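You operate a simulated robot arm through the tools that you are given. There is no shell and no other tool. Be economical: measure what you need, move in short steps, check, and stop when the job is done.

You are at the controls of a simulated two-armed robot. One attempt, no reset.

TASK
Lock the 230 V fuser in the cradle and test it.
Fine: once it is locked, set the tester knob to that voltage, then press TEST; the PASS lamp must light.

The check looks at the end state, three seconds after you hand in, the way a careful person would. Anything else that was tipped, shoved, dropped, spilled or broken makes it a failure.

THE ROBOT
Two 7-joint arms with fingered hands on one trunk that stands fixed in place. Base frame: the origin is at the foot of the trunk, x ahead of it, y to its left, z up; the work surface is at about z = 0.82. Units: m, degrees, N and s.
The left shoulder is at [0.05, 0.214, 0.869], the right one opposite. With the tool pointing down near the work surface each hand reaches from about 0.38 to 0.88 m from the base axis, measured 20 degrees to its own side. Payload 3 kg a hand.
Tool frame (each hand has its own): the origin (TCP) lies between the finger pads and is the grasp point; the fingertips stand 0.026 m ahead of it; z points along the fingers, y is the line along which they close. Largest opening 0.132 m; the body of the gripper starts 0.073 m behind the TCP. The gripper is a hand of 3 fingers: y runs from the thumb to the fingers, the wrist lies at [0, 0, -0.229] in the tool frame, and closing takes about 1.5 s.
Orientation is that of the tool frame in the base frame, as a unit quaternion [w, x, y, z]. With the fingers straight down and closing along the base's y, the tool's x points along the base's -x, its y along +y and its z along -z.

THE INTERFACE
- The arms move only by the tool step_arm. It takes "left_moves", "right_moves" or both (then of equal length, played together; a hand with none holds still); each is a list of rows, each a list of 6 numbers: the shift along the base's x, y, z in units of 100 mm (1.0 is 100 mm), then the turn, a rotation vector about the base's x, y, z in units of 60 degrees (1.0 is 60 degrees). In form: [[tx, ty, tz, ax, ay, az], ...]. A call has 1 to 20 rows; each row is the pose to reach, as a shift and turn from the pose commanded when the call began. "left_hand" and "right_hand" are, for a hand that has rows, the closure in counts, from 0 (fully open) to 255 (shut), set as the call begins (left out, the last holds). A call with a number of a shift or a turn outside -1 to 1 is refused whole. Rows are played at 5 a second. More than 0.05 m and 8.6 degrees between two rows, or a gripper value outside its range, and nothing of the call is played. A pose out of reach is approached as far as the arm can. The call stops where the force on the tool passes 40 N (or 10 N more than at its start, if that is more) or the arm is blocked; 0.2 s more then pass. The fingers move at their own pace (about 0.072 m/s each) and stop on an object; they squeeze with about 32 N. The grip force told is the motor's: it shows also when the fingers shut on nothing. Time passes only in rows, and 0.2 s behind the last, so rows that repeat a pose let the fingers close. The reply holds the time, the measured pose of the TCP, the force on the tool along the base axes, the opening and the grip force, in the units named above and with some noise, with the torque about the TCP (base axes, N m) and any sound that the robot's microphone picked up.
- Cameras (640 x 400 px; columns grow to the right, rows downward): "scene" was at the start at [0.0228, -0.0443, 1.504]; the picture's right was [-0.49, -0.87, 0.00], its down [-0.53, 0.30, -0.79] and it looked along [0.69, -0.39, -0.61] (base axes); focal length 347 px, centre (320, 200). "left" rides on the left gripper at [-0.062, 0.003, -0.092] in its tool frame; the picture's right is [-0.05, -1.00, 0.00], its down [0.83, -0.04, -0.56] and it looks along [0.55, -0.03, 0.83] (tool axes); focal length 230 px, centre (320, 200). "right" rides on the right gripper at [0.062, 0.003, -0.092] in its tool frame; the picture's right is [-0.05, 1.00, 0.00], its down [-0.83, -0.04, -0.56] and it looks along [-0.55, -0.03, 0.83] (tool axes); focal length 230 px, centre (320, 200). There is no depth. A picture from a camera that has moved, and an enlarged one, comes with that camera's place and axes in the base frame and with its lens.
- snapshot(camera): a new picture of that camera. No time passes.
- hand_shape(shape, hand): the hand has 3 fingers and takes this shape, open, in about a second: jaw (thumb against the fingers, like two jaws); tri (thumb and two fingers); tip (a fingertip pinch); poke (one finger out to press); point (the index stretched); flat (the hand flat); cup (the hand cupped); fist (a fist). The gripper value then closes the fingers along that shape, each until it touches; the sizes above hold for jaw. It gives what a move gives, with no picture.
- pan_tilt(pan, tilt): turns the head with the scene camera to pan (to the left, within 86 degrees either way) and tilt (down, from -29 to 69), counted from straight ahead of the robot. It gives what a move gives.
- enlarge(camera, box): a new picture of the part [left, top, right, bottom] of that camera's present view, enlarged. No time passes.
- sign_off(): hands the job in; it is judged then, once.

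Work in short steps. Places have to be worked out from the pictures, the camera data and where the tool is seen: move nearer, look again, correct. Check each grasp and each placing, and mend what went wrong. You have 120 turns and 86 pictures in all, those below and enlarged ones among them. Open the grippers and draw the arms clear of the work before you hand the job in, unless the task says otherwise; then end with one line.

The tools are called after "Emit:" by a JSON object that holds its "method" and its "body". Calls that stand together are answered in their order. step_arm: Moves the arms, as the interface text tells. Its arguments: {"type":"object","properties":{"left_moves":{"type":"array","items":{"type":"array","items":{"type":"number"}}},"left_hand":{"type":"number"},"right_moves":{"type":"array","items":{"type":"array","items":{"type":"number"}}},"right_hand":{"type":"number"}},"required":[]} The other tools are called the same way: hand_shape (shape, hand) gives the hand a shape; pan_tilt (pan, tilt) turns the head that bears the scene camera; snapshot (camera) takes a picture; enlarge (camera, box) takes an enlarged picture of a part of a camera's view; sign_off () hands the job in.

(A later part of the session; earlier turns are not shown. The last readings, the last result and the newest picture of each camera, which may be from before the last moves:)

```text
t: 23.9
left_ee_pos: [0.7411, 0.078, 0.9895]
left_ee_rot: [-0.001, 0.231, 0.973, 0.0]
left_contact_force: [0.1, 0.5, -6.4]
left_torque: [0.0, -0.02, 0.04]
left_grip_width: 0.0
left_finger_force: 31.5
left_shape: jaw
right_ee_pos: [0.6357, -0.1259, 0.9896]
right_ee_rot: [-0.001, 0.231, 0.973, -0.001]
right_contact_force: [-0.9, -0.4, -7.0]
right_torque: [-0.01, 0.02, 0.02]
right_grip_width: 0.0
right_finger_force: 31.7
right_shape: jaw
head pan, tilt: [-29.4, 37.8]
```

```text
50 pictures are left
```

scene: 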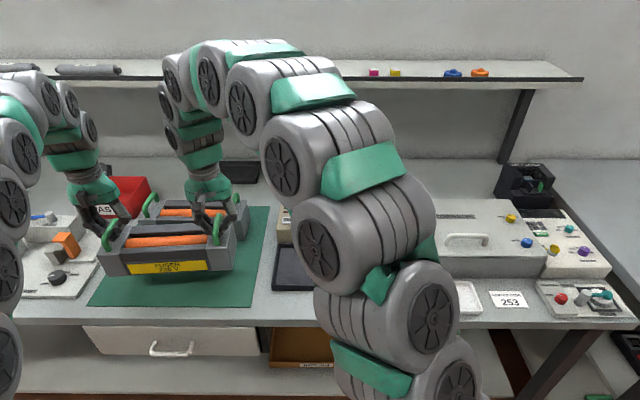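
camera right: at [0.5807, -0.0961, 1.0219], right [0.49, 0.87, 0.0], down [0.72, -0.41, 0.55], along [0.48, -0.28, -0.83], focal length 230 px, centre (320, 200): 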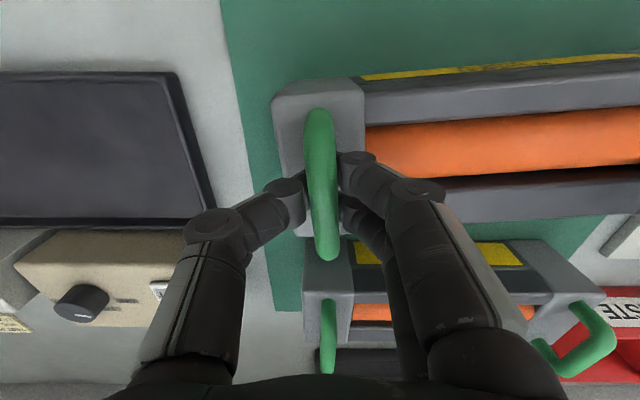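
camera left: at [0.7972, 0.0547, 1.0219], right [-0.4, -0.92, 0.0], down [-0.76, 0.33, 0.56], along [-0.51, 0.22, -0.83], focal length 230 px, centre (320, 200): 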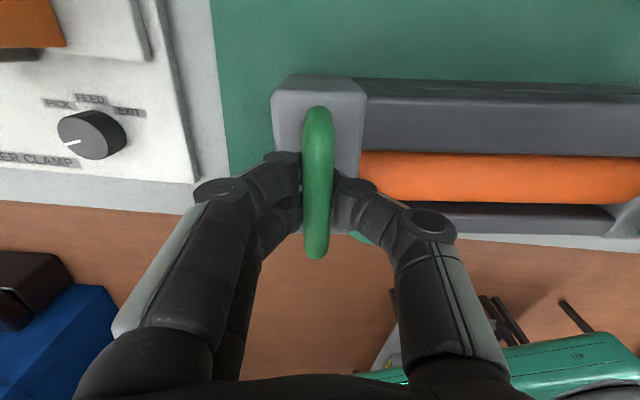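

The fuser hangs level, about 13 N in total. The cradle centre works out at (0.515, -0.386) with yaw 29.4°, so I carry the fuser (-0.173, -0.410) in steps and turn it 2.7° on the first.

Emit:
{"method": "step_arm", "body": {"left_moves": [[-0.075, -0.211, 0, 0, 0, -0.011], [-0.15, -0.422, 0, 0, 0, -0.022], [-0.225, -0.634, 0, 0, 0, -0.034], [-0.299, -0.845, 0, 0, 0, -0.045]], "right_moves": [[-0.099, -0.199, 0, 0, 0, -0.011], [-0.198, -0.398, 0, 0, 0, -0.022], [-0.296, -0.596, 0, 0, 0, -0.034], [-0.395, -0.795, 0, 0, 0, -0.045]]}}

Emit:
{"method": "step_arm", "body": {"left_moves": [[-0.087, -0.205, 0, 0, 0, 0], [-0.174, -0.41, 0, 0, 0, 0], [-0.26, -0.615, 0, 0, 0, 0], [-0.347, -0.82, 0, 0, 0, 0]], "right_moves": [[-0.087, -0.205, 0, 0, 0, 0], [-0.174, -0.41, 0, 0, 0, 0], [-0.26, -0.615, 0, 0, 0, 0], [-0.347, -0.82, 0, 0, 0, 0]]}}

Emit:
{"method": "step_arm", "body": {"left_moves": [[-0.087, -0.205, 0, 0, 0, 0], [-0.174, -0.41, 0, 0, 0, 0], [-0.26, -0.615, 0, 0, 0, 0], [-0.347, -0.82, 0, 0, 0, 0]], "right_moves": [[-0.087, -0.205, 0, 0, 0, 0], [-0.174, -0.41, 0, 0, 0, 0], [-0.26, -0.615, 0, 0, 0, 0], [-0.347, -0.82, 0, 0, 0, 0]]}}

Emit:
{"method": "snapshot", "body": {"camera": "scene"}}

```text
t: 24.9
left_ee_pos: [0.7116, -0.0074, 0.9903]
left_ee_rot: [0.001, 0.254, 0.967, 0.0]
left_contact_force: [-1.0, -0.9, -6.5]
left_torque: [-0.02, 0.0, 0.0]
left_grip_width: 0.0
left_finger_force: 31.7
left_shape: jaw
right_ee_pos: [0.5954, -0.2038, 0.9898]
right_ee_rot: [-0.001, 0.254, 0.967, 0.0]
right_contact_force: [0.5, 0.7, -7.1]
right_torque: [0.03, 0.03, 0.01]
right_grip_width: 0.0
right_finger_force: 32.3
right_shape: jaw
head pan, tilt: [-29.4, 37.8]
```

```text
t: 25.9
left_ee_pos: [0.6771, -0.0892, 0.9898]
left_ee_rot: [0.0, 0.254, 0.967, 0.0]
left_contact_force: [-0.3, -0.6, -5.8]
left_torque: [-0.02, 0.0, 0.03]
left_grip_width: 0.0
left_finger_force: 32.2
left_shape: jaw
right_ee_pos: [0.5596, -0.2877, 0.9885]
right_ee_rot: [-0.001, 0.254, 0.967, -0.001]
right_contact_force: [0.6, -0.9, -6.0]
right_torque: [-0.03, 0.0, 0.02]
right_grip_width: 0.0
right_finger_force: 32.2
right_shape: jaw
head pan, tilt: [-29.4, 37.8]
```

```text
t: 26.9
left_ee_pos: [0.6409, -0.1712, 0.9912]
left_ee_rot: [0.0, 0.253, 0.967, 0.0]
left_contact_force: [-1.1, -0.8, -7.3]
left_torque: [-0.02, 0.05, -0.02]
left_grip_width: 0.0
left_finger_force: 31.7
left_shape: jaw
right_ee_pos: [0.5241, -0.3699, 0.9907]
right_ee_rot: [-0.002, 0.253, 0.967, 0.0]
right_contact_force: [0.7, 1.5, -6.2]
right_torque: [0.01, 0.05, 0.03]
right_grip_width: 0.0
right_finger_force: 32.7
right_shape: jaw
head pan, tilt: [-29.4, 37.8]
```

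```text
49 pictures are left
```

scene: 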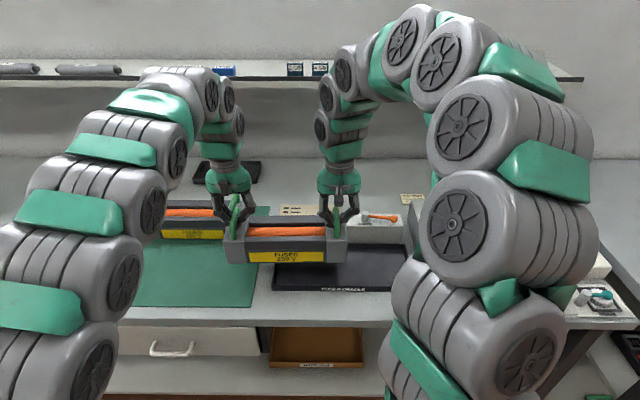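

Transfer is smooth. Mid-point is at (0.582, -0.270); I continue the remaining (-0.067, -0.116), then look again before lowering.

Emit:
{"method": "step_arm", "body": {"left_moves": [[-0.11, -0.19, 0, 0, 0, 0], [-0.22, -0.39, 0, 0, 0, 0], [-0.33, -0.58, 0, 0, 0, 0]], "right_moves": [[-0.11, -0.19, 0, 0, 0, 0], [-0.22, -0.39, 0, 0, 0, 0], [-0.33, -0.58, 0, 0, 0, 0]]}}

Emit:
{"method": "step_arm", "body": {"left_moves": [[-0.11, -0.19, 0, 0, 0, 0], [-0.22, -0.39, 0, 0, 0, 0], [-0.33, -0.58, 0, 0, 0, 0]], "right_moves": [[-0.11, -0.19, 0, 0, 0, 0], [-0.22, -0.39, 0, 0, 0, 0], [-0.33, -0.58, 0, 0, 0, 0]]}}

Emit:
{"method": "enlarge", "body": {"camera": "scene", "box": [240, 160, 450, 310]}}

Emit:
{"method": "snapshot", "body": {"camera": "left"}}

Emit:
{"method": "snapshot", "body": {"camera": "right"}}

```text
t: 27.7
left_ee_pos: [0.6076, -0.2292, 0.9898]
left_ee_rot: [-0.001, 0.254, 0.967, 0.0]
left_contact_force: [-0.1, -2.9, -6.7]
left_torque: [-0.04, 0.01, 0.01]
left_grip_width: 0.0
left_finger_force: 32.0
left_shape: jaw
right_ee_pos: [0.4907, -0.4283, 0.9886]
right_ee_rot: [-0.002, 0.253, 0.967, 0.0]
right_contact_force: [0.7, 3.0, -5.9]
right_torque: [0.0, 0.03, 0.05]
right_grip_width: 0.0
right_finger_force: 32.3
right_shape: jaw
head pan, tilt: [-29.4, 37.8]
```

```text
t: 28.5
left_ee_pos: [0.5766, -0.288, 0.99]
left_ee_rot: [0.0, 0.255, 0.967, 0.0]
left_contact_force: [-2.1, -3.5, -7.0]
left_torque: [0.02, -0.02, 0.05]
left_grip_width: 0.0
left_finger_force: 32.0
left_shape: jaw
right_ee_pos: [0.4575, -0.4874, 0.9894]
right_ee_rot: [-0.002, 0.254, 0.967, -0.001]
right_contact_force: [1.5, 4.2, -6.9]
right_torque: [0.0, 0.04, 0.01]
right_grip_width: 0.0001
right_finger_force: 31.8
right_shape: jaw
head pan, tilt: [-29.4, 37.8]
```

```text
2.67 times, centred on (345, 235) of scene
camera zoom: at [0.0229, -0.0444, 1.504], right [-0.49, -0.87, 0.0], down [-0.53, 0.3, -0.79], along [0.69, -0.39, -0.61], focal length 926 px, centre (253, 107)
```

zoom: 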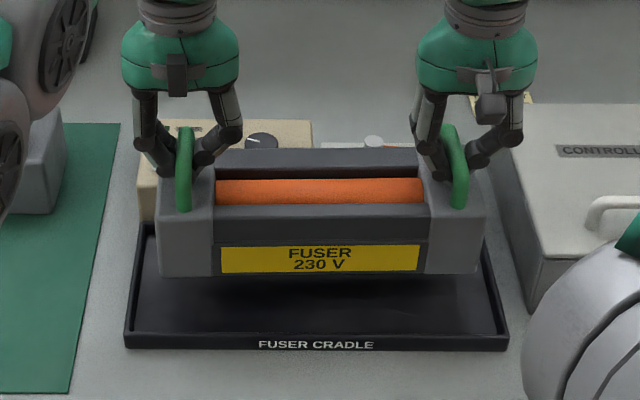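

```text
47 pictures are left
camera left: at [0.6325, -0.3138, 1.0822], right [-0.44, -0.9, 0.0], down [-0.74, 0.37, 0.56], along [-0.5, 0.25, -0.83], focal length 230 px, centre (320, 200)
```

left: 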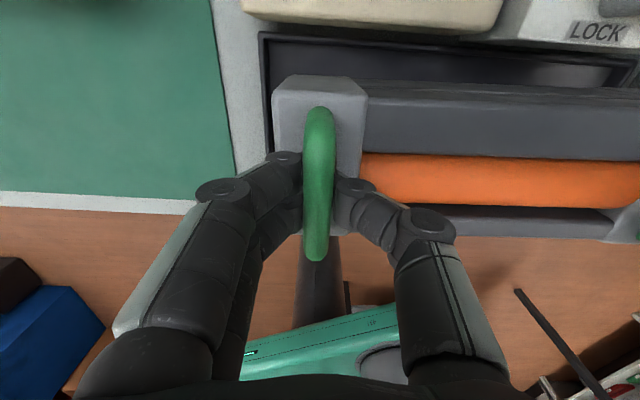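

```text
46 pictures are left
camera right: at [0.4062, -0.4542, 1.0817], right [0.54, 0.84, 0.0], down [0.7, -0.44, 0.55], along [0.47, -0.3, -0.83], focal length 230 px, centre (320, 200)
```

right: 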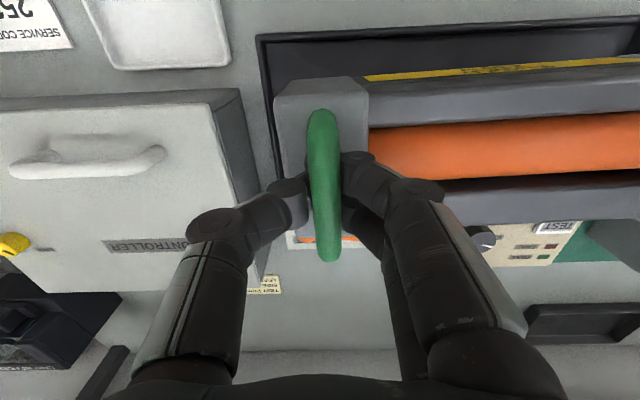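

The fuser is centred over the cradle in both directions. I lower it 58 mm gently.

Emit:
{"method": "step_arm", "body": {"left_moves": [[-0.03, 0.02, -0.15, 0, 0, 0], [-0.03, 0.02, -0.3, 0, 0, 0], [-0.03, 0.02, -0.4, 0, 0, 0], [-0.03, 0.02, -0.48, 0, 0, 0], [-0.03, 0.02, -0.54, 0, 0, 0], [-0.03, 0.02, -0.58, 0, 0, 0]], "right_moves": [[-0.03, 0.02, -0.15, 0, 0, 0], [-0.03, 0.02, -0.3, 0, 0, 0], [-0.03, 0.02, -0.4, 0, 0, 0], [-0.03, 0.02, -0.48, 0, 0, 0], [-0.03, 0.02, -0.54, 0, 0, 0], [-0.03, 0.02, -0.58, 0, 0, 0]]}}

Emit:
{"method": "enlarge", "body": {"camera": "scene", "box": [240, 160, 450, 310]}}

```text
t: 29.9
left_ee_pos: [0.5729, -0.2835, 0.9319]
left_ee_rot: [0.0, 0.255, 0.967, 0.0]
left_contact_force: [-1.0, -1.9, -5.8]
left_torque: [0.0, 0.0, 0.01]
left_grip_width: 0.0
left_finger_force: 32.7
left_shape: jaw
right_ee_pos: [0.4545, -0.4844, 0.9308]
right_ee_rot: [-0.002, 0.253, 0.967, 0.0]
right_contact_force: [1.5, 1.8, -6.4]
right_torque: [-0.03, 0.02, 0.04]
right_grip_width: 0.0002
right_finger_force: 32.0
right_shape: jaw
head pan, tilt: [-29.4, 37.8]
```

```text
2.67 times, centred on (345, 235) of scene
camera zoom: at [0.0229, -0.0444, 1.504], right [-0.49, -0.87, 0.0], down [-0.53, 0.3, -0.79], along [0.69, -0.39, -0.61], focal length 926 px, centre (253, 107)
```

zoom: 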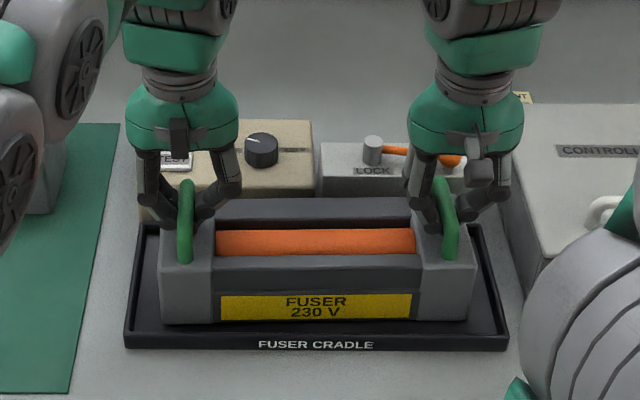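

Still fully hanging; gaps to the tray rim look even. I lower a further 20 mm in small rows.

Emit:
{"method": "step_arm", "body": {"left_moves": [[0, 0, -0.04, 0, 0, 0], [0, 0, -0.08, 0, 0, 0], [0, 0, -0.12, 0, 0, 0], [0, 0, -0.16, 0, 0, 0]], "right_moves": [[0, 0, -0.04, 0, 0, 0], [0, 0, -0.08, 0, 0, 0], [0, 0, -0.12, 0, 0, 0], [0, 0, -0.16, 0, 0, 0]]}}

Emit:
{"method": "enlarge", "body": {"camera": "scene", "box": [240, 160, 450, 310]}}

```text
t: 30.8
left_ee_pos: [0.5723, -0.2856, 0.9237]
left_ee_rot: [0.003, 0.255, 0.967, -0.002]
left_contact_force: [-3.6, 0.8, 8.5]
left_torque: [-0.04, 0.09, -0.02]
left_grip_width: 0.0003
left_finger_force: 32.1
left_shape: jaw
right_ee_pos: [0.4551, -0.4854, 0.9233]
right_ee_rot: [0.003, 0.255, 0.967, -0.002]
right_contact_force: [-6.6, 4.2, 18.3]
right_torque: [0.04, 0.17, 0.02]
right_grip_width: 0.0002
right_finger_force: 32.1
right_shape: jaw
head pan, tilt: [-29.4, 37.8]
stopped in row 4 (right hand): the force on the tool passed its limit at 46 N (the readings are from after the stop); the commanded pose is now the measured one
```

```text
2.67 times, centred on (345, 235) of scene
camera zoom: at [0.0223, -0.044, 1.504], right [-0.49, -0.87, 0.0], down [-0.53, 0.3, -0.79], along [0.69, -0.39, -0.61], focal length 926 px, centre (253, 107)
```

zoom: 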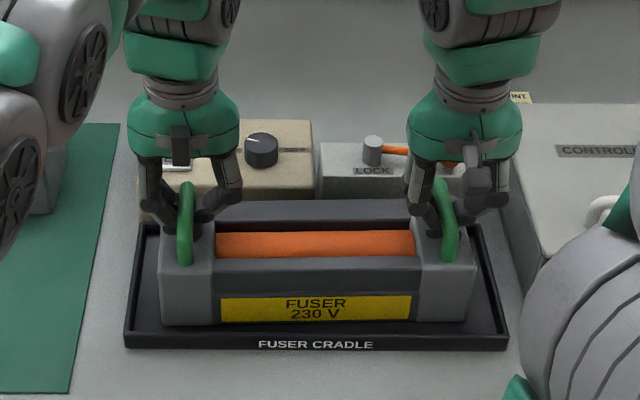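

Contact: the fuser rests on the tray floor. I ease up 4 mm, then open both hands.

Emit:
{"method": "step_arm", "body": {"left_moves": [[0, 0, 0.02, 0, 0, 0], [0, 0, 0.03, 0, 0, 0]], "right_moves": [[0, 0, 0.02, 0, 0, 0], [0, 0, 0.03, 0, 0, 0]]}}

Emit:
{"method": "step_arm", "body": {"left_moves": [[0, 0, 0, 0, 0, 0], [0, 0, 0, 0, 0, 0], [0, 0, 0, 0, 0, 0], [0, 0, 0, 0, 0, 0]], "right_moves": [[0, 0, 0, 0, 0, 0], [0, 0, 0, 0, 0, 0], [0, 0, 0, 0, 0, 0], [0, 0, 0, 0, 0, 0]], "left_hand": 140, "right_hand": 140}}

Emit:
{"method": "snapshot", "body": {"camera": "right"}}

Emit:
{"method": "snapshot", "body": {"camera": "left"}}

```text
t: 31.4
left_ee_pos: [0.5731, -0.2856, 0.9264]
left_ee_rot: [0.002, 0.254, 0.967, -0.001]
left_contact_force: [-0.1, -0.8, -6.2]
left_torque: [-0.01, 0.03, -0.03]
left_grip_width: 0.0
left_finger_force: 32.8
left_shape: jaw
right_ee_pos: [0.4564, -0.4832, 0.9255]
right_ee_rot: [0.001, 0.253, 0.967, -0.001]
right_contact_force: [-0.9, -0.3, -6.9]
right_torque: [-0.05, 0.02, 0.0]
right_grip_width: 0.0
right_finger_force: 31.9
right_shape: jaw
head pan, tilt: [-29.4, 37.8]
```

```text
t: 32.4
left_ee_pos: [0.5733, -0.2862, 0.9262]
left_ee_rot: [0.004, 0.254, 0.967, -0.002]
left_contact_force: [1.8, -0.8, 7.0]
left_torque: [-0.22, 0.12, 0.09]
left_grip_width: 0.0589
left_finger_force: 0.0
left_shape: jaw
right_ee_pos: [0.4544, -0.4864, 0.9262]
right_ee_rot: [0.003, 0.255, 0.967, -0.001]
right_contact_force: [1.2, -6.6, 20.3]
right_torque: [0.35, -0.29, -0.13]
right_grip_width: 0.0535
right_finger_force: 0.0
right_shape: jaw
head pan, tilt: [-29.4, 37.8]
```

```text
43 pictures are left
camera right: at [0.4035, -0.4518, 1.0175], right [0.54, 0.84, 0.0], down [0.7, -0.44, 0.56], along [0.47, -0.3, -0.83], focal length 230 px, centre (320, 200)
```

right: 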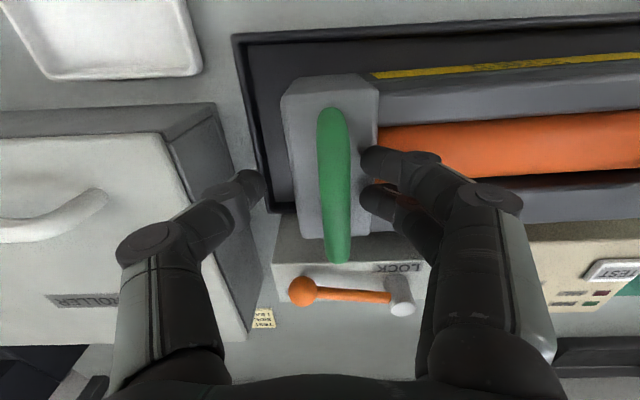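

```text
42 pictures are left
camera left: at [0.6285, -0.3118, 1.0204], right [-0.45, -0.9, 0.0], down [-0.75, 0.37, 0.55], along [-0.49, 0.24, -0.84], focal length 230 px, centre (320, 200)
```

left: 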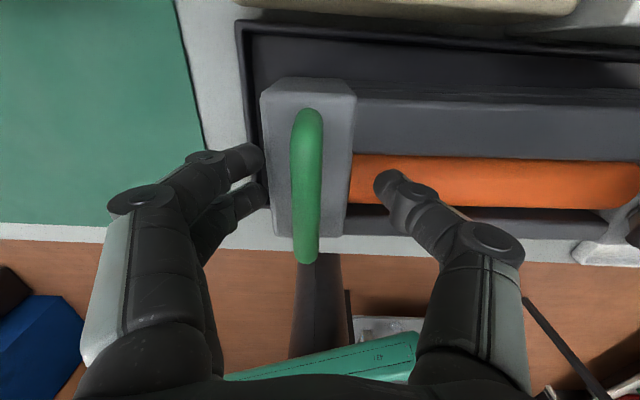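

The fuser is released, perhaps shifted a few mm to the left; a right finger presses on it. I lift both hands straight up 80 mm and look.

Emit:
{"method": "step_arm", "body": {"left_moves": [[0, 0, 0.15, 0, 0, 0], [0, 0, 0.3, 0, 0, 0], [0, 0, 0.6, 0, 0, 0], [0, 0, 0.9, 0, 0, 0]], "right_moves": [[0, 0, 0.15, 0, 0, 0], [0, 0, 0.3, 0, 0, 0], [0, 0, 0.6, 0, 0, 0], [0, 0, 0.9, 0, 0, 0]]}}

Emit:
{"method": "enlarge", "body": {"camera": "scene", "box": [240, 160, 450, 310]}}

Emit:
{"method": "snapshot", "body": {"camera": "right"}}

```text
t: 33.4
left_ee_pos: [0.5724, -0.2855, 1.0164]
left_ee_rot: [0.003, 0.253, 0.967, -0.001]
left_contact_force: [0.4, 0.0, 0.5]
left_torque: [0.02, 0.0, 0.03]
left_grip_width: 0.0594
left_finger_force: 0.0
left_shape: jaw
right_ee_pos: [0.4554, -0.4836, 1.0161]
right_ee_rot: [0.001, 0.254, 0.967, -0.003]
right_contact_force: [0.0, -0.4, -0.1]
right_torque: [-0.03, 0.01, -0.01]
right_grip_width: 0.0588
right_finger_force: 0.1
right_shape: jaw
head pan, tilt: [-29.4, 37.8]
```

```text
2.67 times, centred on (345, 235) of scene
camera zoom: at [0.0227, -0.0443, 1.504], right [-0.49, -0.87, 0.0], down [-0.53, 0.3, -0.79], along [0.69, -0.39, -0.61], focal length 926 px, centre (253, 107)
```

zoom: 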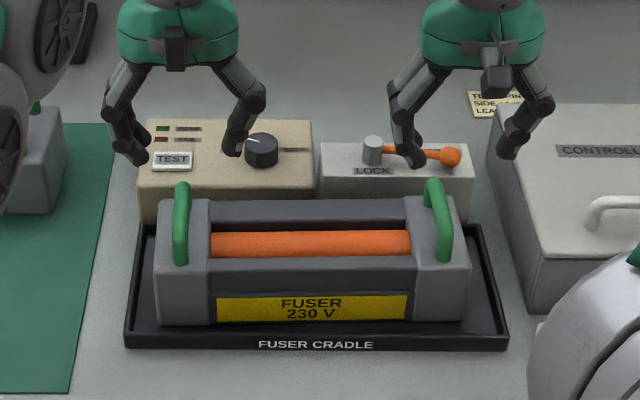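

```text
40 pictures are left
camera right: at [0.4032, -0.4516, 1.1084], right [0.54, 0.84, 0.0], down [0.7, -0.44, 0.56], along [0.47, -0.3, -0.83], focal length 230 px, centre (320, 200)
```

right: 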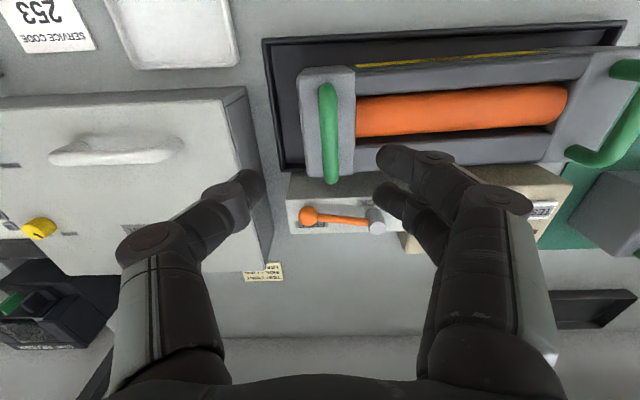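

The fuser sits inside the tray, but I estimate the lever ball's arc (radius ~80 mm about the pivot) would clip the right handle's rear leg. I'll re-hook the handles and shift the fuser ~13 mm right and ~9 mm toward me within the tray.

Emit:
{"method": "step_arm", "body": {"left_moves": [[0.03, 0.06, -0.3, 0, 0, 0], [0.03, 0.06, -0.6, 0, 0, 0], [0.03, 0.06, -0.8, 0, 0, 0], [0.03, 0.06, -0.87, 0, 0, 0]], "right_moves": [[0.03, 0.06, -0.3, 0, 0, 0], [0.03, 0.06, -0.6, 0, 0, 0], [0.03, 0.06, -0.8, 0, 0, 0], [0.03, 0.06, -0.87, 0, 0, 0]]}}

Emit:
{"method": "step_arm", "body": {"left_moves": [[0, 0, 0, 0, 0, 0], [0, 0, 0, 0, 0, 0], [0, 0, 0, 0, 0, 0], [0, 0, 0, 0, 0, 0], [0, 0, 0, 0, 0, 0]], "right_moves": [[0, 0, 0, 0, 0, 0], [0, 0, 0, 0, 0, 0], [0, 0, 0, 0, 0, 0], [0, 0, 0, 0, 0, 0], [0, 0, 0, 0, 0, 0]], "left_hand": 255, "right_hand": 255}}

```text
t: 34.4
left_ee_pos: [0.5777, -0.2791, 0.93]
left_ee_rot: [0.004, 0.254, 0.967, -0.002]
left_contact_force: [-0.1, -0.4, -0.9]
left_torque: [-0.01, 0.0, 0.0]
left_grip_width: 0.0593
left_finger_force: 0.0
left_shape: jaw
right_ee_pos: [0.4579, -0.4811, 0.9312]
right_ee_rot: [0.002, 0.254, 0.967, 0.0]
right_contact_force: [-0.6, 0.0, -0.3]
right_torque: [0.02, 0.01, 0.05]
right_grip_width: 0.059
right_finger_force: 0.1
right_shape: jaw
head pan, tilt: [-29.4, 37.8]
```

```text
t: 35.6
left_ee_pos: [0.5766, -0.2794, 0.9293]
left_ee_rot: [0.003, 0.254, 0.967, -0.001]
left_contact_force: [-0.3, -1.8, -1.2]
left_torque: [0.0, 0.03, -0.03]
left_grip_width: 0.0
left_finger_force: 32.0
left_shape: jaw
right_ee_pos: [0.4579, -0.4801, 0.9303]
right_ee_rot: [0.002, 0.254, 0.967, -0.002]
right_contact_force: [1.0, 2.4, 1.1]
right_torque: [0.02, -0.02, 0.03]
right_grip_width: 0.0
right_finger_force: 31.6
right_shape: jaw
head pan, tilt: [-29.4, 37.8]
```

Hooked again without load. I raise 8 mm, then shift by (-14, -7) mm and read the forces.

Emit:
{"method": "step_arm", "body": {"left_moves": [[0, 0, 0.04, 0, 0, 0], [0, 0, 0.08, 0, 0, 0], [-0.05, -0.023, 0.08, 0, 0, 0], [-0.1, -0.046, 0.08, 0, 0, 0], [-0.142, -0.069, 0.08, 0, 0, 0]], "right_moves": [[0, 0, 0.04, 0, 0, 0], [0, 0, 0.08, 0, 0, 0], [-0.05, -0.023, 0.08, 0, 0, 0], [-0.1, -0.046, 0.08, 0, 0, 0], [-0.142, -0.069, 0.08, 0, 0, 0]]}}

Emit:
{"method": "enlarge", "body": {"camera": "scene", "box": [240, 160, 450, 310]}}

```text
t: 36.8
left_ee_pos: [0.5626, -0.2866, 0.9358]
left_ee_rot: [0.003, 0.255, 0.967, -0.001]
left_contact_force: [0.8, 2.2, -6.8]
left_torque: [0.02, -0.01, 0.03]
left_grip_width: 0.0001
left_finger_force: 32.0
left_shape: jaw
right_ee_pos: [0.4459, -0.4856, 0.9352]
right_ee_rot: [0.003, 0.254, 0.967, -0.003]
right_contact_force: [-0.8, -1.9, -7.6]
right_torque: [-0.01, -0.01, 0.03]
right_grip_width: 0.0001
right_finger_force: 31.6
right_shape: jaw
head pan, tilt: [-29.4, 37.8]
```

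```text
2.67 times, centred on (345, 235) of scene
camera zoom: at [0.0229, -0.0444, 1.504], right [-0.49, -0.87, 0.0], down [-0.53, 0.3, -0.79], along [0.69, -0.39, -0.61], focal length 926 px, centre (253, 107)
```

zoom: 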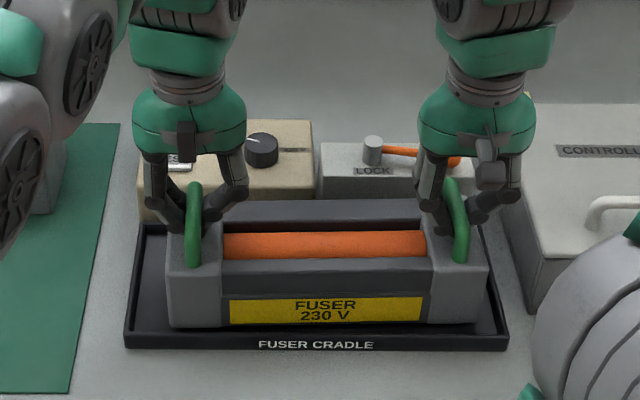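

Shifted and still inside the tray. I lower 9 mm to set it down, then open the hands only to ~35 mm.

Emit:
{"method": "step_arm", "body": {"left_moves": [[0, 0, -0.04, 0, 0, 0], [0, 0, -0.07, 0, 0, 0], [0, 0, -0.09, 0, 0, 0]], "right_moves": [[0, 0, -0.04, 0, 0, 0], [0, 0, -0.07, 0, 0, 0], [0, 0, -0.09, 0, 0, 0]]}}

Emit:
{"method": "step_arm", "body": {"left_moves": [[0, 0, 0, 0, 0, 0], [0, 0, 0, 0, 0, 0], [0, 0, 0, 0, 0, 0]], "right_moves": [[0, 0, 0, 0, 0, 0], [0, 0, 0, 0, 0, 0], [0, 0, 0, 0, 0, 0]], "left_hand": 170, "right_hand": 170}}

Emit:
{"method": "step_arm", "body": {"left_moves": [[0, 0, 0.1, 0, 0, 0], [0, 0, 0.3, 0, 0, 0], [0, 0, 0.6, 0, 0, 0], [0, 0, 0.9, 0, 0, 0]], "right_moves": [[0, 0, 0.1, 0, 0, 0], [0, 0, 0.3, 0, 0, 0], [0, 0, 0.6, 0, 0, 0], [0, 0, 0.9, 0, 0, 0]]}}

Emit:
{"method": "snapshot", "body": {"camera": "right"}}

Emit:
{"method": "enlarge", "body": {"camera": "scene", "box": [240, 160, 450, 310]}}

```text
t: 37.6
left_ee_pos: [0.5621, -0.286, 0.927]
left_ee_rot: [0.003, 0.254, 0.967, -0.002]
left_contact_force: [1.4, 0.9, -3.2]
left_torque: [0.0, 0.0, 0.02]
left_grip_width: 0.0001
left_finger_force: 32.0
left_shape: jaw
right_ee_pos: [0.4449, -0.4867, 0.9272]
right_ee_rot: [0.003, 0.254, 0.967, -0.002]
right_contact_force: [0.7, -1.2, -1.9]
right_torque: [-0.04, 0.01, 0.04]
right_grip_width: 0.0001
right_finger_force: 32.1
right_shape: jaw
head pan, tilt: [-29.4, 37.8]
```

```text
t: 38.4
left_ee_pos: [0.5603, -0.2866, 0.9282]
left_ee_rot: [0.003, 0.254, 0.967, -0.002]
left_contact_force: [1.0, 0.2, 3.0]
left_torque: [-0.08, 0.02, 0.01]
left_grip_width: 0.0438
left_finger_force: 0.0
left_shape: jaw
right_ee_pos: [0.4441, -0.4867, 0.9278]
right_ee_rot: [0.003, 0.254, 0.967, -0.002]
right_contact_force: [0.6, -0.9, 3.9]
right_torque: [0.12, -0.03, -0.03]
right_grip_width: 0.0423
right_finger_force: 0.0
right_shape: jaw
head pan, tilt: [-29.4, 37.8]
```

```text
t: 39.4
left_ee_pos: [0.5607, -0.2882, 1.0164]
left_ee_rot: [0.003, 0.254, 0.967, -0.002]
left_contact_force: [0.2, 0.3, 0.1]
left_torque: [0.01, -0.02, 0.04]
left_grip_width: 0.0437
left_finger_force: 0.1
left_shape: jaw
right_ee_pos: [0.4457, -0.4869, 1.0192]
right_ee_rot: [0.003, 0.254, 0.967, -0.002]
right_contact_force: [-0.2, 0.0, -0.4]
right_torque: [-0.04, 0.01, 0.01]
right_grip_width: 0.0436
right_finger_force: 0.2
right_shape: jaw
head pan, tilt: [-29.4, 37.8]
```

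```text
38 pictures are left
camera right: at [0.3934, -0.453, 1.1106], right [0.54, 0.84, 0.0], down [0.7, -0.44, 0.56], along [0.47, -0.3, -0.83], focal length 230 px, centre (320, 200)
```

right: 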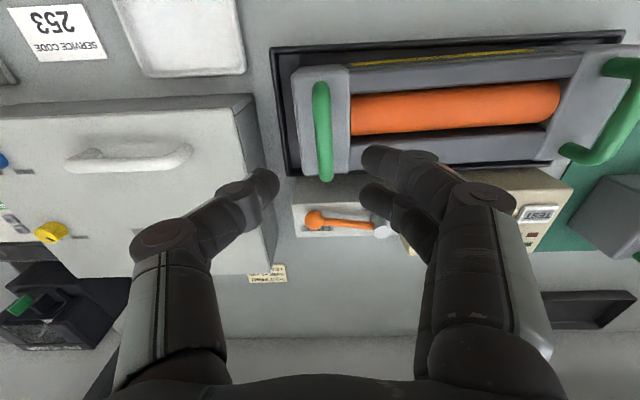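

```text
2.67 times, centred on (345, 235) of scene
camera zoom: at [0.0227, -0.0443, 1.504], right [-0.49, -0.87, 0.0], down [-0.53, 0.3, -0.79], along [0.69, -0.39, -0.61], focal length 926 px, centre (253, 107)
```

zoom: 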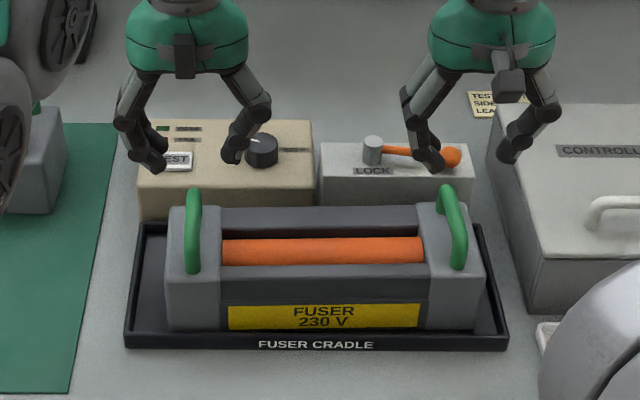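

The fuser now sits clear of the lever's arc. Next I close the right jaw into a pusher and bring it above a point just behind the lever rod, at about (0.580, -0.542).

Emit:
{"method": "step_arm", "body": {"right_moves": [[0.3, -0.12, 0.2, 0, 0, 0], [0.6, -0.24, 0.2, 0, 0, 0], [0.9, -0.37, 0.2, 0, 0, 0]], "right_hand": 255}}

Emit:
{"method": "step_arm", "body": {"right_moves": [[0.25, -0.1, -0.1, 0, 0, 0], [0.44, -0.18, -0.3, 0, 0, 0], [0.44, -0.18, -0.5, 0, 0, 0], [0.44, -0.18, -0.65, 0, 0, 0]]}}

Emit:
{"method": "snapshot", "body": {"camera": "right"}}

Emit:
{"method": "enlarge", "body": {"camera": "scene", "box": [300, 160, 450, 270]}}

```text
t: 40.2
left_ee_pos: [0.5606, -0.2881, 1.0167]
left_ee_rot: [0.003, 0.254, 0.967, -0.002]
left_contact_force: [0.6, -0.7, 0.5]
left_torque: [0.0, -0.01, -0.01]
left_grip_width: 0.0438
left_finger_force: 0.2
left_shape: jaw
right_ee_pos: [0.5357, -0.5222, 1.0397]
right_ee_rot: [0.003, 0.254, 0.967, -0.002]
right_contact_force: [-0.3, -0.4, -0.4]
right_torque: [-0.02, 0.01, -0.03]
right_grip_width: 0.0
right_finger_force: 32.0
right_shape: jaw
head pan, tilt: [-29.4, 37.8]
```

```text
t: 41.2
left_ee_pos: [0.561, -0.2882, 1.0171]
left_ee_rot: [0.004, 0.254, 0.967, -0.001]
left_contact_force: [-0.2, 0.5, 0.1]
left_torque: [-0.01, -0.03, -0.01]
left_grip_width: 0.0437
left_finger_force: 0.0
left_shape: jaw
right_ee_pos: [0.5789, -0.539, 0.9723]
right_ee_rot: [0.001, 0.254, 0.967, -0.001]
right_contact_force: [0.4, 0.5, -0.3]
right_torque: [0.02, -0.01, 0.0]
right_grip_width: 0.0003
right_finger_force: 31.7
right_shape: jaw
head pan, tilt: [-29.4, 37.8]
```

```text
36 pictures are left
camera right: at [0.526, -0.5049, 1.0631], right [0.54, 0.84, 0.0], down [0.7, -0.44, 0.56], along [0.47, -0.3, -0.83], focal length 230 px, centre (320, 200)
```

right: 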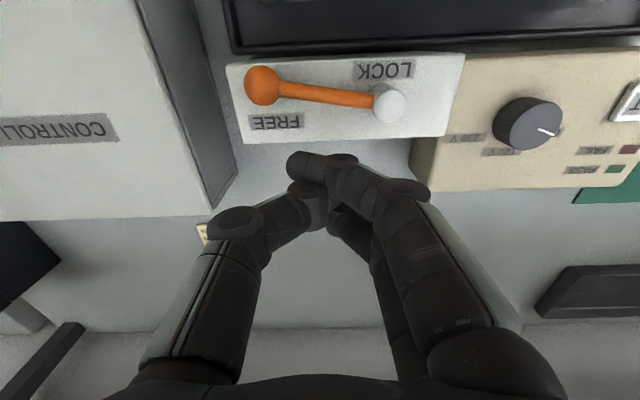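

```text
3.64 times, centred on (375, 215) of scene
camera zoom: at [0.0228, -0.0443, 1.504], right [-0.49, -0.87, 0.0], down [-0.53, 0.3, -0.79], along [0.69, -0.39, -0.61], focal length 1263 px, centre (120, 146)
```

zoom: 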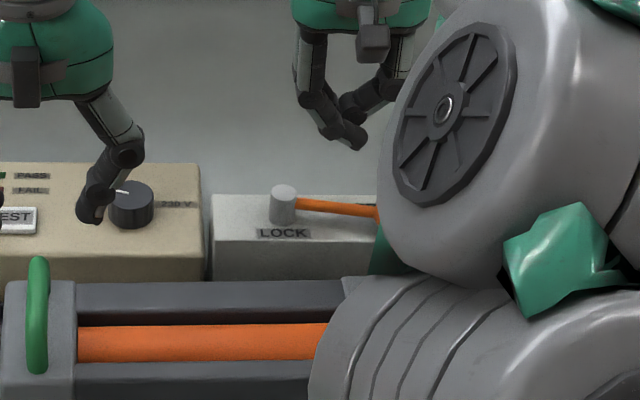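

I can see the whole lever: the closed jaw is ~13 mm behind the rod. The knob's labels show OFF on the left, 120 V at the back and 230 V on the right. I lower 48 mm and push the rod toward me along the arc, 4 rows first.

Emit:
{"method": "step_arm", "body": {"right_moves": [[0, 0, -0.2, 0, 0, 0], [0, 0, -0.4, 0, 0, 0], [0, 0, -0.47, 0, 0, 0]]}}

Emit:
{"method": "step_arm", "body": {"right_moves": [[-0.1, 0.045, 0, 0, 0, 0], [-0.201, 0.091, 0, 0, 0, 0], [-0.26, 0.125, 0, 0, 0, 0], [-0.315, 0.154, 0, 0, 0, 0], [-0.355, 0.19, 0, 0, 0, 0], [-0.392, 0.221, 0, 0, 0, 0]]}}

Emit:
{"method": "snapshot", "body": {"camera": "right"}}

```text
t: 42.0
left_ee_pos: [0.5604, -0.2868, 1.0174]
left_ee_rot: [0.003, 0.254, 0.967, -0.001]
left_contact_force: [0.0, -0.5, -0.4]
left_torque: [-0.04, -0.01, -0.03]
left_grip_width: 0.0439
left_finger_force: 0.1
left_shape: jaw
right_ee_pos: [0.5801, -0.5389, 0.9231]
right_ee_rot: [0.001, 0.254, 0.967, -0.002]
right_contact_force: [0.1, -0.2, 0.5]
right_torque: [0.02, 0.01, 0.01]
right_grip_width: 0.0
right_finger_force: 31.8
right_shape: jaw
head pan, tilt: [-29.4, 37.8]
```

```text
t: 43.4
left_ee_pos: [0.5612, -0.288, 1.0165]
left_ee_rot: [0.003, 0.254, 0.967, -0.002]
left_contact_force: [0.6, 0.4, -0.1]
left_torque: [-0.05, 0.01, -0.02]
left_grip_width: 0.0437
left_finger_force: 0.0
left_shape: jaw
right_ee_pos: [0.5405, -0.5192, 0.9259]
right_ee_rot: [0.002, 0.255, 0.967, -0.001]
right_contact_force: [-0.4, -0.4, 1.4]
right_torque: [0.02, 0.03, -0.03]
right_grip_width: 0.0001
right_finger_force: 31.6
right_shape: jaw
head pan, tilt: [-29.4, 37.8]
```

```text
34 pictures are left
camera right: at [0.487, -0.4853, 1.0172], right [0.54, 0.84, 0.0], down [0.7, -0.44, 0.56], along [0.47, -0.3, -0.83], focal length 230 px, centre (320, 200)
```

right: 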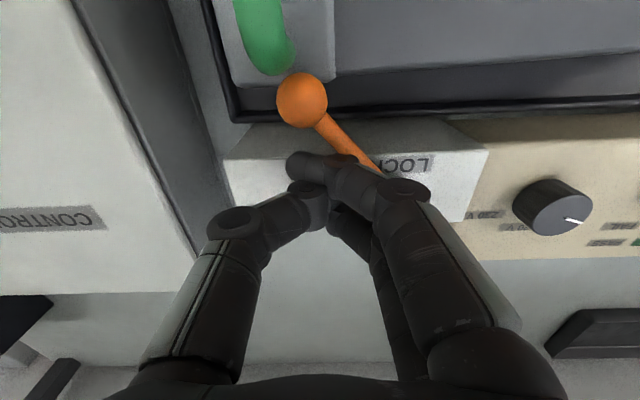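

The lever is about half way with almost no force, and the ball is passing the handle. I continue toward LOCK, pushing left.

Emit:
{"method": "step_arm", "body": {"right_moves": [[-0.041, 0.069, 0, 0, 0, 0], [-0.064, 0.11, 0, 0, 0, 0], [-0.064, 0.15, 0, 0, 0, 0], [-0.052, 0.213, 0, 0, 0, 0], [-0.031, 0.27, 0, 0, 0, 0], [-0.007, 0.314, 0, 0, 0, 0]]}}

Emit:
{"method": "snapshot", "body": {"camera": "right"}}

```text
t: 44.8
left_ee_pos: [0.5609, -0.288, 1.0162]
left_ee_rot: [0.003, 0.255, 0.967, -0.002]
left_contact_force: [0.4, -0.1, 0.0]
left_torque: [-0.02, 0.01, -0.01]
left_grip_width: 0.044
left_finger_force: 0.1
left_shape: jaw
right_ee_pos: [0.5383, -0.4897, 0.9253]
right_ee_rot: [0.002, 0.255, 0.967, -0.002]
right_contact_force: [-4.5, -7.9, 1.4]
right_torque: [-0.06, 0.05, -0.03]
right_grip_width: 0.0
right_finger_force: 32.1
right_shape: jaw
head pan, tilt: [-29.4, 37.8]
```

```text
33 pictures are left
camera right: at [0.4861, -0.4552, 1.0171], right [0.54, 0.84, 0.0], down [0.7, -0.44, 0.56], along [0.47, -0.3, -0.83], focal length 230 px, centre (320, 200)
```

right: 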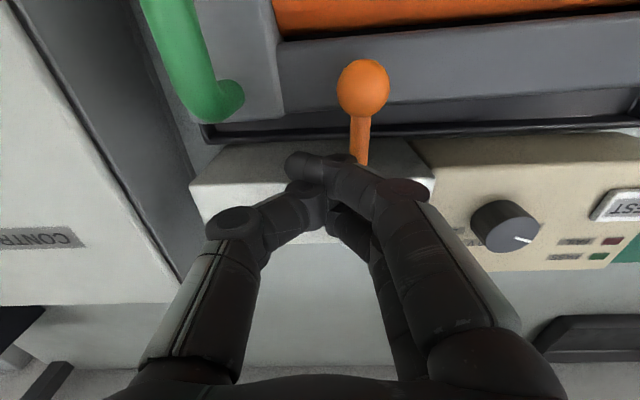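

The lever stands perpendicular over the LOCK side with ~9 N reaction. I press 6 mm more to confirm the stop.

Emit:
{"method": "step_arm", "body": {"right_moves": [[0.015, 0.03, 0, 0, 0, 0], [0.03, 0.06, 0, 0, 0, 0]]}}

Emit:
{"method": "snapshot", "body": {"camera": "right"}}

```text
t: 45.4
left_ee_pos: [0.56, -0.2888, 1.0164]
left_ee_rot: [0.004, 0.255, 0.967, -0.002]
left_contact_force: [-0.3, 1.0, 0.8]
left_torque: [-0.02, 0.04, 0.03]
left_grip_width: 0.0436
left_finger_force: 0.1
left_shape: jaw
right_ee_pos: [0.5404, -0.4839, 0.9269]
right_ee_rot: [0.003, 0.256, 0.967, -0.004]
right_contact_force: [-12.3, -27.0, 8.4]
right_torque: [-0.26, 0.13, 0.0]
right_grip_width: 0.0
right_finger_force: 31.9
right_shape: jaw
head pan, tilt: [-29.4, 37.8]
```

```text
32 pictures are left
camera right: at [0.4883, -0.4502, 1.0175], right [0.54, 0.84, 0.0], down [0.7, -0.44, 0.56], along [0.47, -0.3, -0.83], focal length 230 px, centre (320, 200)
```

right: 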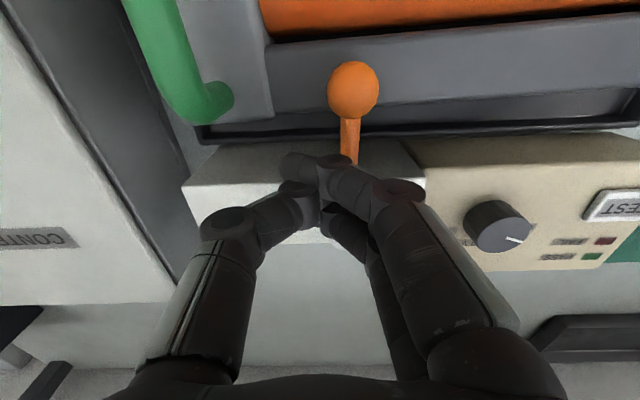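

30 N reaction with no further motion: the lever is at its LOCK stop over the fuser's rear rail. I back off and lift the right hand, and retreat the left hand to the left.

Emit:
{"method": "step_arm", "body": {"left_moves": [[0, 0.25, 0.2, 0, 0, 0], [0, 0.5, 0.3, 0, 0, 0], [0, 0.75, 0.3, 0, 0, 0], [0, 0.95, 0.3, 0, 0, 0]], "right_moves": [[-0.05, -0.1, 0, 0, 0, 0], [-0.05, -0.1, 0.25, 0, 0, 0], [-0.05, -0.1, 0.55, 0, 0, 0], [-0.05, -0.1, 0.8, 0, 0, 0]]}}

Emit:
{"method": "step_arm", "body": {"left_moves": [[0, 0.3, 0.1, 0, 0, 0], [0, 0.6, 0.1, 0, 0, 0], [0, 0.9, 0.1, 0, 0, 0]], "right_moves": [[0.3, 0.25, 0.1, 0, 0, 0], [0.6, 0.5, 0.1, 0, 0, 0], [0.9, 0.82, 0.1, 0, 0, 0]], "right_hand": 130}}

Emit:
{"method": "snapshot", "body": {"camera": "right"}}

Emit:
{"method": "enlarge", "body": {"camera": "scene", "box": [240, 160, 450, 310]}}

```text
t: 46.4
left_ee_pos: [0.5609, -0.19, 1.0503]
left_ee_rot: [0.004, 0.254, 0.967, -0.002]
left_contact_force: [-0.1, 0.6, 0.0]
left_torque: [0.0, 0.01, -0.02]
left_grip_width: 0.0438
left_finger_force: 0.1
left_shape: jaw
right_ee_pos: [0.5371, -0.4901, 1.005]
right_ee_rot: [0.001, 0.253, 0.967, -0.001]
right_contact_force: [0.0, -0.6, 0.1]
right_torque: [-0.01, 0.01, 0.0]
right_grip_width: 0.0
right_finger_force: 32.3
right_shape: jaw
head pan, tilt: [-29.4, 37.8]
```

```text
t: 47.2
left_ee_pos: [0.5633, -0.1013, 1.0579]
left_ee_rot: [0.004, 0.254, 0.967, -0.001]
left_contact_force: [0.1, 0.3, -0.4]
left_torque: [0.02, -0.01, -0.01]
left_grip_width: 0.0437
left_finger_force: 0.1
left_shape: jaw
right_ee_pos: [0.6269, -0.4103, 1.0162]
right_ee_rot: [0.001, 0.253, 0.967, -0.002]
right_contact_force: [-0.1, -0.4, -0.5]
right_torque: [0.03, 0.02, 0.0]
right_grip_width: 0.0643
right_finger_force: 0.0
right_shape: jaw
head pan, tilt: [-29.4, 37.8]
```

```text
31 pictures are left
camera right: at [0.574, -0.3766, 1.1075], right [0.54, 0.84, 0.0], down [0.7, -0.44, 0.56], along [0.47, -0.3, -0.83], focal length 230 px, centre (320, 200)
```

right: 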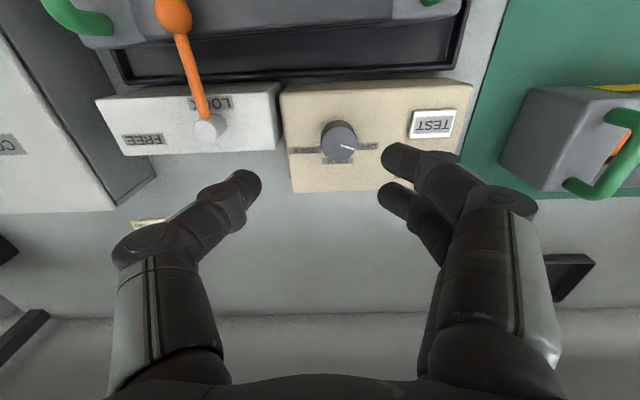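

```text
2.67 times, centred on (345, 235) of scene
camera zoom: at [0.0228, -0.0443, 1.504], right [-0.49, -0.87, 0.0], down [-0.53, 0.3, -0.79], along [0.69, -0.39, -0.61], focal length 926 px, centre (253, 107)
```

zoom: 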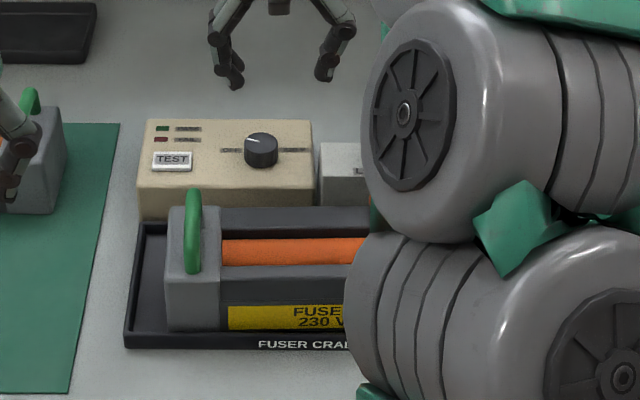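

Good view of the tester. I enlarge both views on the knob to read the label positions.

Emit:
{"method": "enlarge", "body": {"camera": "right", "box": [270, 80, 390, 200]}}

Emit:
{"method": "enlarge", "body": {"camera": "scene", "box": [282, 198, 367, 248]}}

```text
3.33 times, centred on (330, 140) of right
camera zoom: at [0.574, -0.3766, 1.1075], right [0.54, 0.84, 0.0], down [0.7, -0.44, 0.56], along [0.47, -0.3, -0.83], focal length 767 px, centre (287, 400)
```

zoom: 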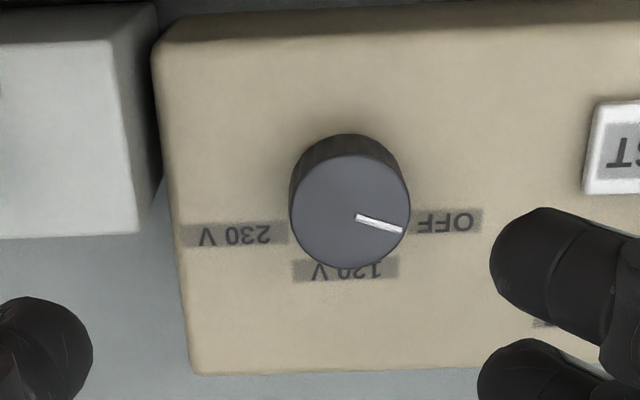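

```text
7.53 times, centred on (324, 223) of scene
camera zoom: at [0.0228, -0.0443, 1.504], right [-0.49, -0.87, 0.0], down [-0.53, 0.3, -0.79], along [0.69, -0.39, -0.61], focal length 2616 px, centre (286, 27)
```

zoom: 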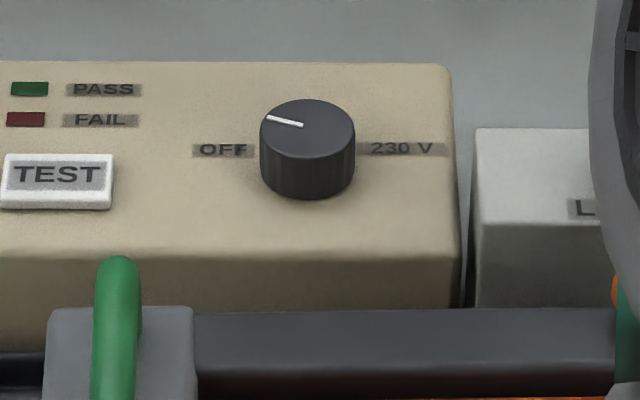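

OFF is about 70° left of straight-back, 120 V straight back, 230 V about 70° right, so I need ~140° clockwise. Triangulation puts the knob top at (0.646, -0.402, 0.90); I centre above it, pre-turn 40° counter-clockwise, and lower a bit.

Emit:
{"method": "step_arm", "body": {"right_moves": [[0.1, 0.04, -0.1, 0, 0, 0.133], [0.19, 0.08, -0.2, 0, 0, 0.267], [0.19, 0.08, -0.3, 0, 0, 0.4], [0.19, 0.08, -0.4, 0, 0, 0.533], [0.19, 0.08, -0.5, 0, 0, 0.667]], "right_hand": 140}}

Emit:
{"method": "snapshot", "body": {"camera": "right"}}

Emit:
{"method": "enlarge", "body": {"camera": "scene", "box": [260, 160, 390, 250]}}

```text
t: 48.4
left_ee_pos: [0.5629, -0.1023, 1.0575]
left_ee_rot: [0.003, 0.253, 0.968, -0.002]
left_contact_force: [-0.3, 0.2, -1.0]
left_torque: [0.03, 0.02, -0.03]
left_grip_width: 0.0437
left_finger_force: 0.0
left_shape: jaw
right_ee_pos: [0.6462, -0.4026, 0.9664]
right_ee_rot: [0.002, -0.094, 0.996, 0.0]
right_contact_force: [-0.5, -0.2, 0.0]
right_torque: [0.02, -0.01, -0.01]
right_grip_width: 0.0602
right_finger_force: 0.1
right_shape: jaw
head pan, tilt: [-29.4, 37.8]
```

```text
27 pictures are left
camera right: at [0.5838, -0.4093, 1.0571], right [-0.13, 0.99, 0.0], down [0.82, 0.11, 0.56], along [0.55, 0.07, -0.83], focal length 230 px, centre (320, 200)
```

right: 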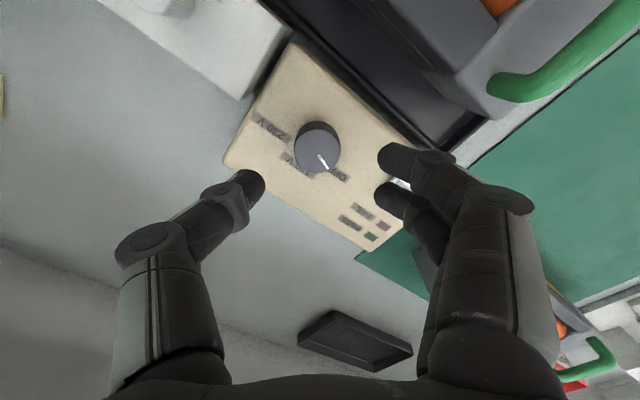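

```text
4.44 times, centred on (325, 205) of scene
camera zoom: at [0.0228, -0.0443, 1.504], right [-0.49, -0.87, 0.0], down [-0.53, 0.3, -0.79], along [0.69, -0.39, -0.61], focal length 1544 px, centre (298, 178)
```

zoom: 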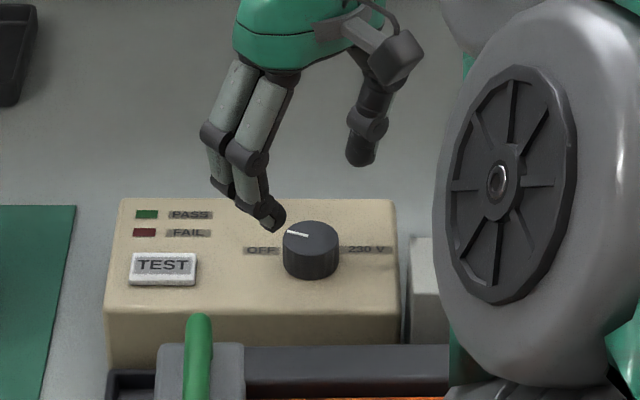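

The knob is centred beneath the TCP to within 2 mm. I lower 54 mm to straddle it, then close.

Emit:
{"method": "step_arm", "body": {"right_moves": [[-0.01, 0, -0.2, 0, 0, 0], [-0.015, 0, -0.4, 0, 0, 0], [-0.015, 0, -0.5, 0, 0, 0], [-0.015, 0, -0.54, 0, 0, 0]]}}

Emit:
{"method": "step_arm", "body": {"right_moves": [[0, 0, 0, 0, 0, 0], [0, 0, 0, 0, 0, 0], [0, 0, 0, 0, 0, 0], [0, 0, 0, 0, 0, 0]], "right_hand": 255}}

Emit:
{"method": "snapshot", "body": {"camera": "right"}}

```text
t: 49.4
left_ee_pos: [0.5636, -0.1027, 1.0577]
left_ee_rot: [0.003, 0.254, 0.967, -0.002]
left_contact_force: [-0.2, -0.2, -0.7]
left_torque: [0.0, -0.01, -0.02]
left_grip_width: 0.044
left_finger_force: 0.1
left_shape: jaw
right_ee_pos: [0.6447, -0.4018, 0.9111]
right_ee_rot: [0.003, -0.092, 0.996, -0.002]
right_contact_force: [0.0, 0.6, -0.5]
right_torque: [-0.02, 0.0, 0.0]
right_grip_width: 0.0597
right_finger_force: 0.0
right_shape: jaw
head pan, tilt: [-29.4, 37.8]
```

```text
t: 50.4
left_ee_pos: [0.5627, -0.1018, 1.0569]
left_ee_rot: [0.003, 0.254, 0.967, -0.002]
left_contact_force: [0.4, 0.6, -0.2]
left_torque: [0.02, -0.01, 0.05]
left_grip_width: 0.0436
left_finger_force: 0.0
left_shape: jaw
right_ee_pos: [0.6443, -0.402, 0.9108]
right_ee_rot: [0.002, -0.092, 0.996, -0.001]
right_contact_force: [-3.3, 0.2, -3.6]
right_torque: [0.02, 0.05, -0.03]
right_grip_width: 0.0245
right_finger_force: 31.5
right_shape: jaw
head pan, tilt: [-29.4, 37.8]
```

```text
25 pictures are left
camera right: at [0.5826, -0.4095, 1.0023], right [-0.13, 0.99, 0.0], down [0.82, 0.11, 0.56], along [0.55, 0.07, -0.83], focal length 230 px, centre (320, 200)
```

right: 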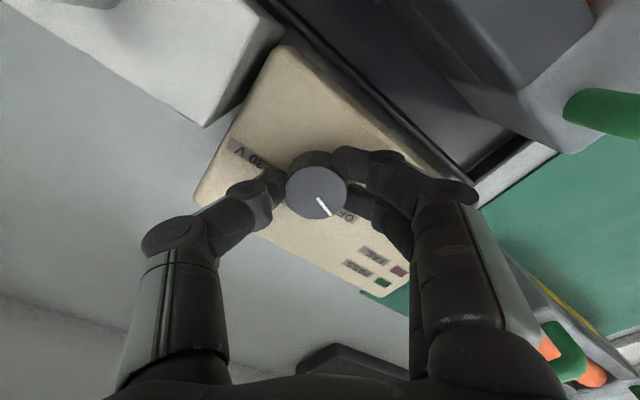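

The knob is gripped (width 25 mm, 31 N). I turn clockwise 60°.

Emit:
{"method": "step_arm", "body": {"right_moves": [[0, 0, 0, 0, 0, -0.125], [0, 0, 0, 0, 0, -0.25], [0, 0, 0, 0, 0, -0.375], [0, 0, 0, 0, 0, -0.5], [0, 0, 0, 0, 0, -0.625], [0, 0, 0, 0, 0, -0.75], [0, 0, 0, 0, 0, -0.875], [0, 0, 0, 0, 0, -1.0]]}}

Emit:
{"method": "snapshot", "body": {"camera": "right"}}

```text
t: 52.2
left_ee_pos: [0.5637, -0.101, 1.0575]
left_ee_rot: [0.003, 0.254, 0.967, -0.001]
left_contact_force: [0.2, -0.5, -0.8]
left_torque: [0.05, -0.01, 0.0]
left_grip_width: 0.0436
left_finger_force: 0.1
left_shape: jaw
right_ee_pos: [0.6451, -0.4003, 0.912]
right_ee_rot: [0.002, 0.419, 0.908, -0.002]
right_contact_force: [11.6, 8.7, -9.0]
right_torque: [0.29, -0.35, 0.04]
right_grip_width: 0.0225
right_finger_force: 32.1
right_shape: jaw
head pan, tilt: [-29.4, 37.8]
```

```text
24 pictures are left
camera right: at [0.6073, -0.3514, 1.0029], right [0.79, 0.61, 0.0], down [0.51, -0.66, 0.56], along [0.34, -0.44, -0.83], focal length 230 px, centre (320, 200)
```

right: 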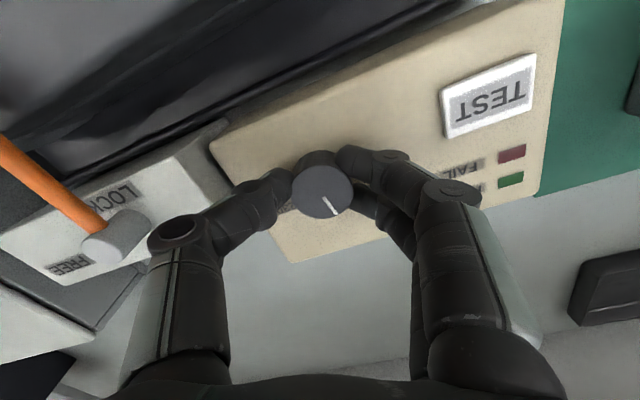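

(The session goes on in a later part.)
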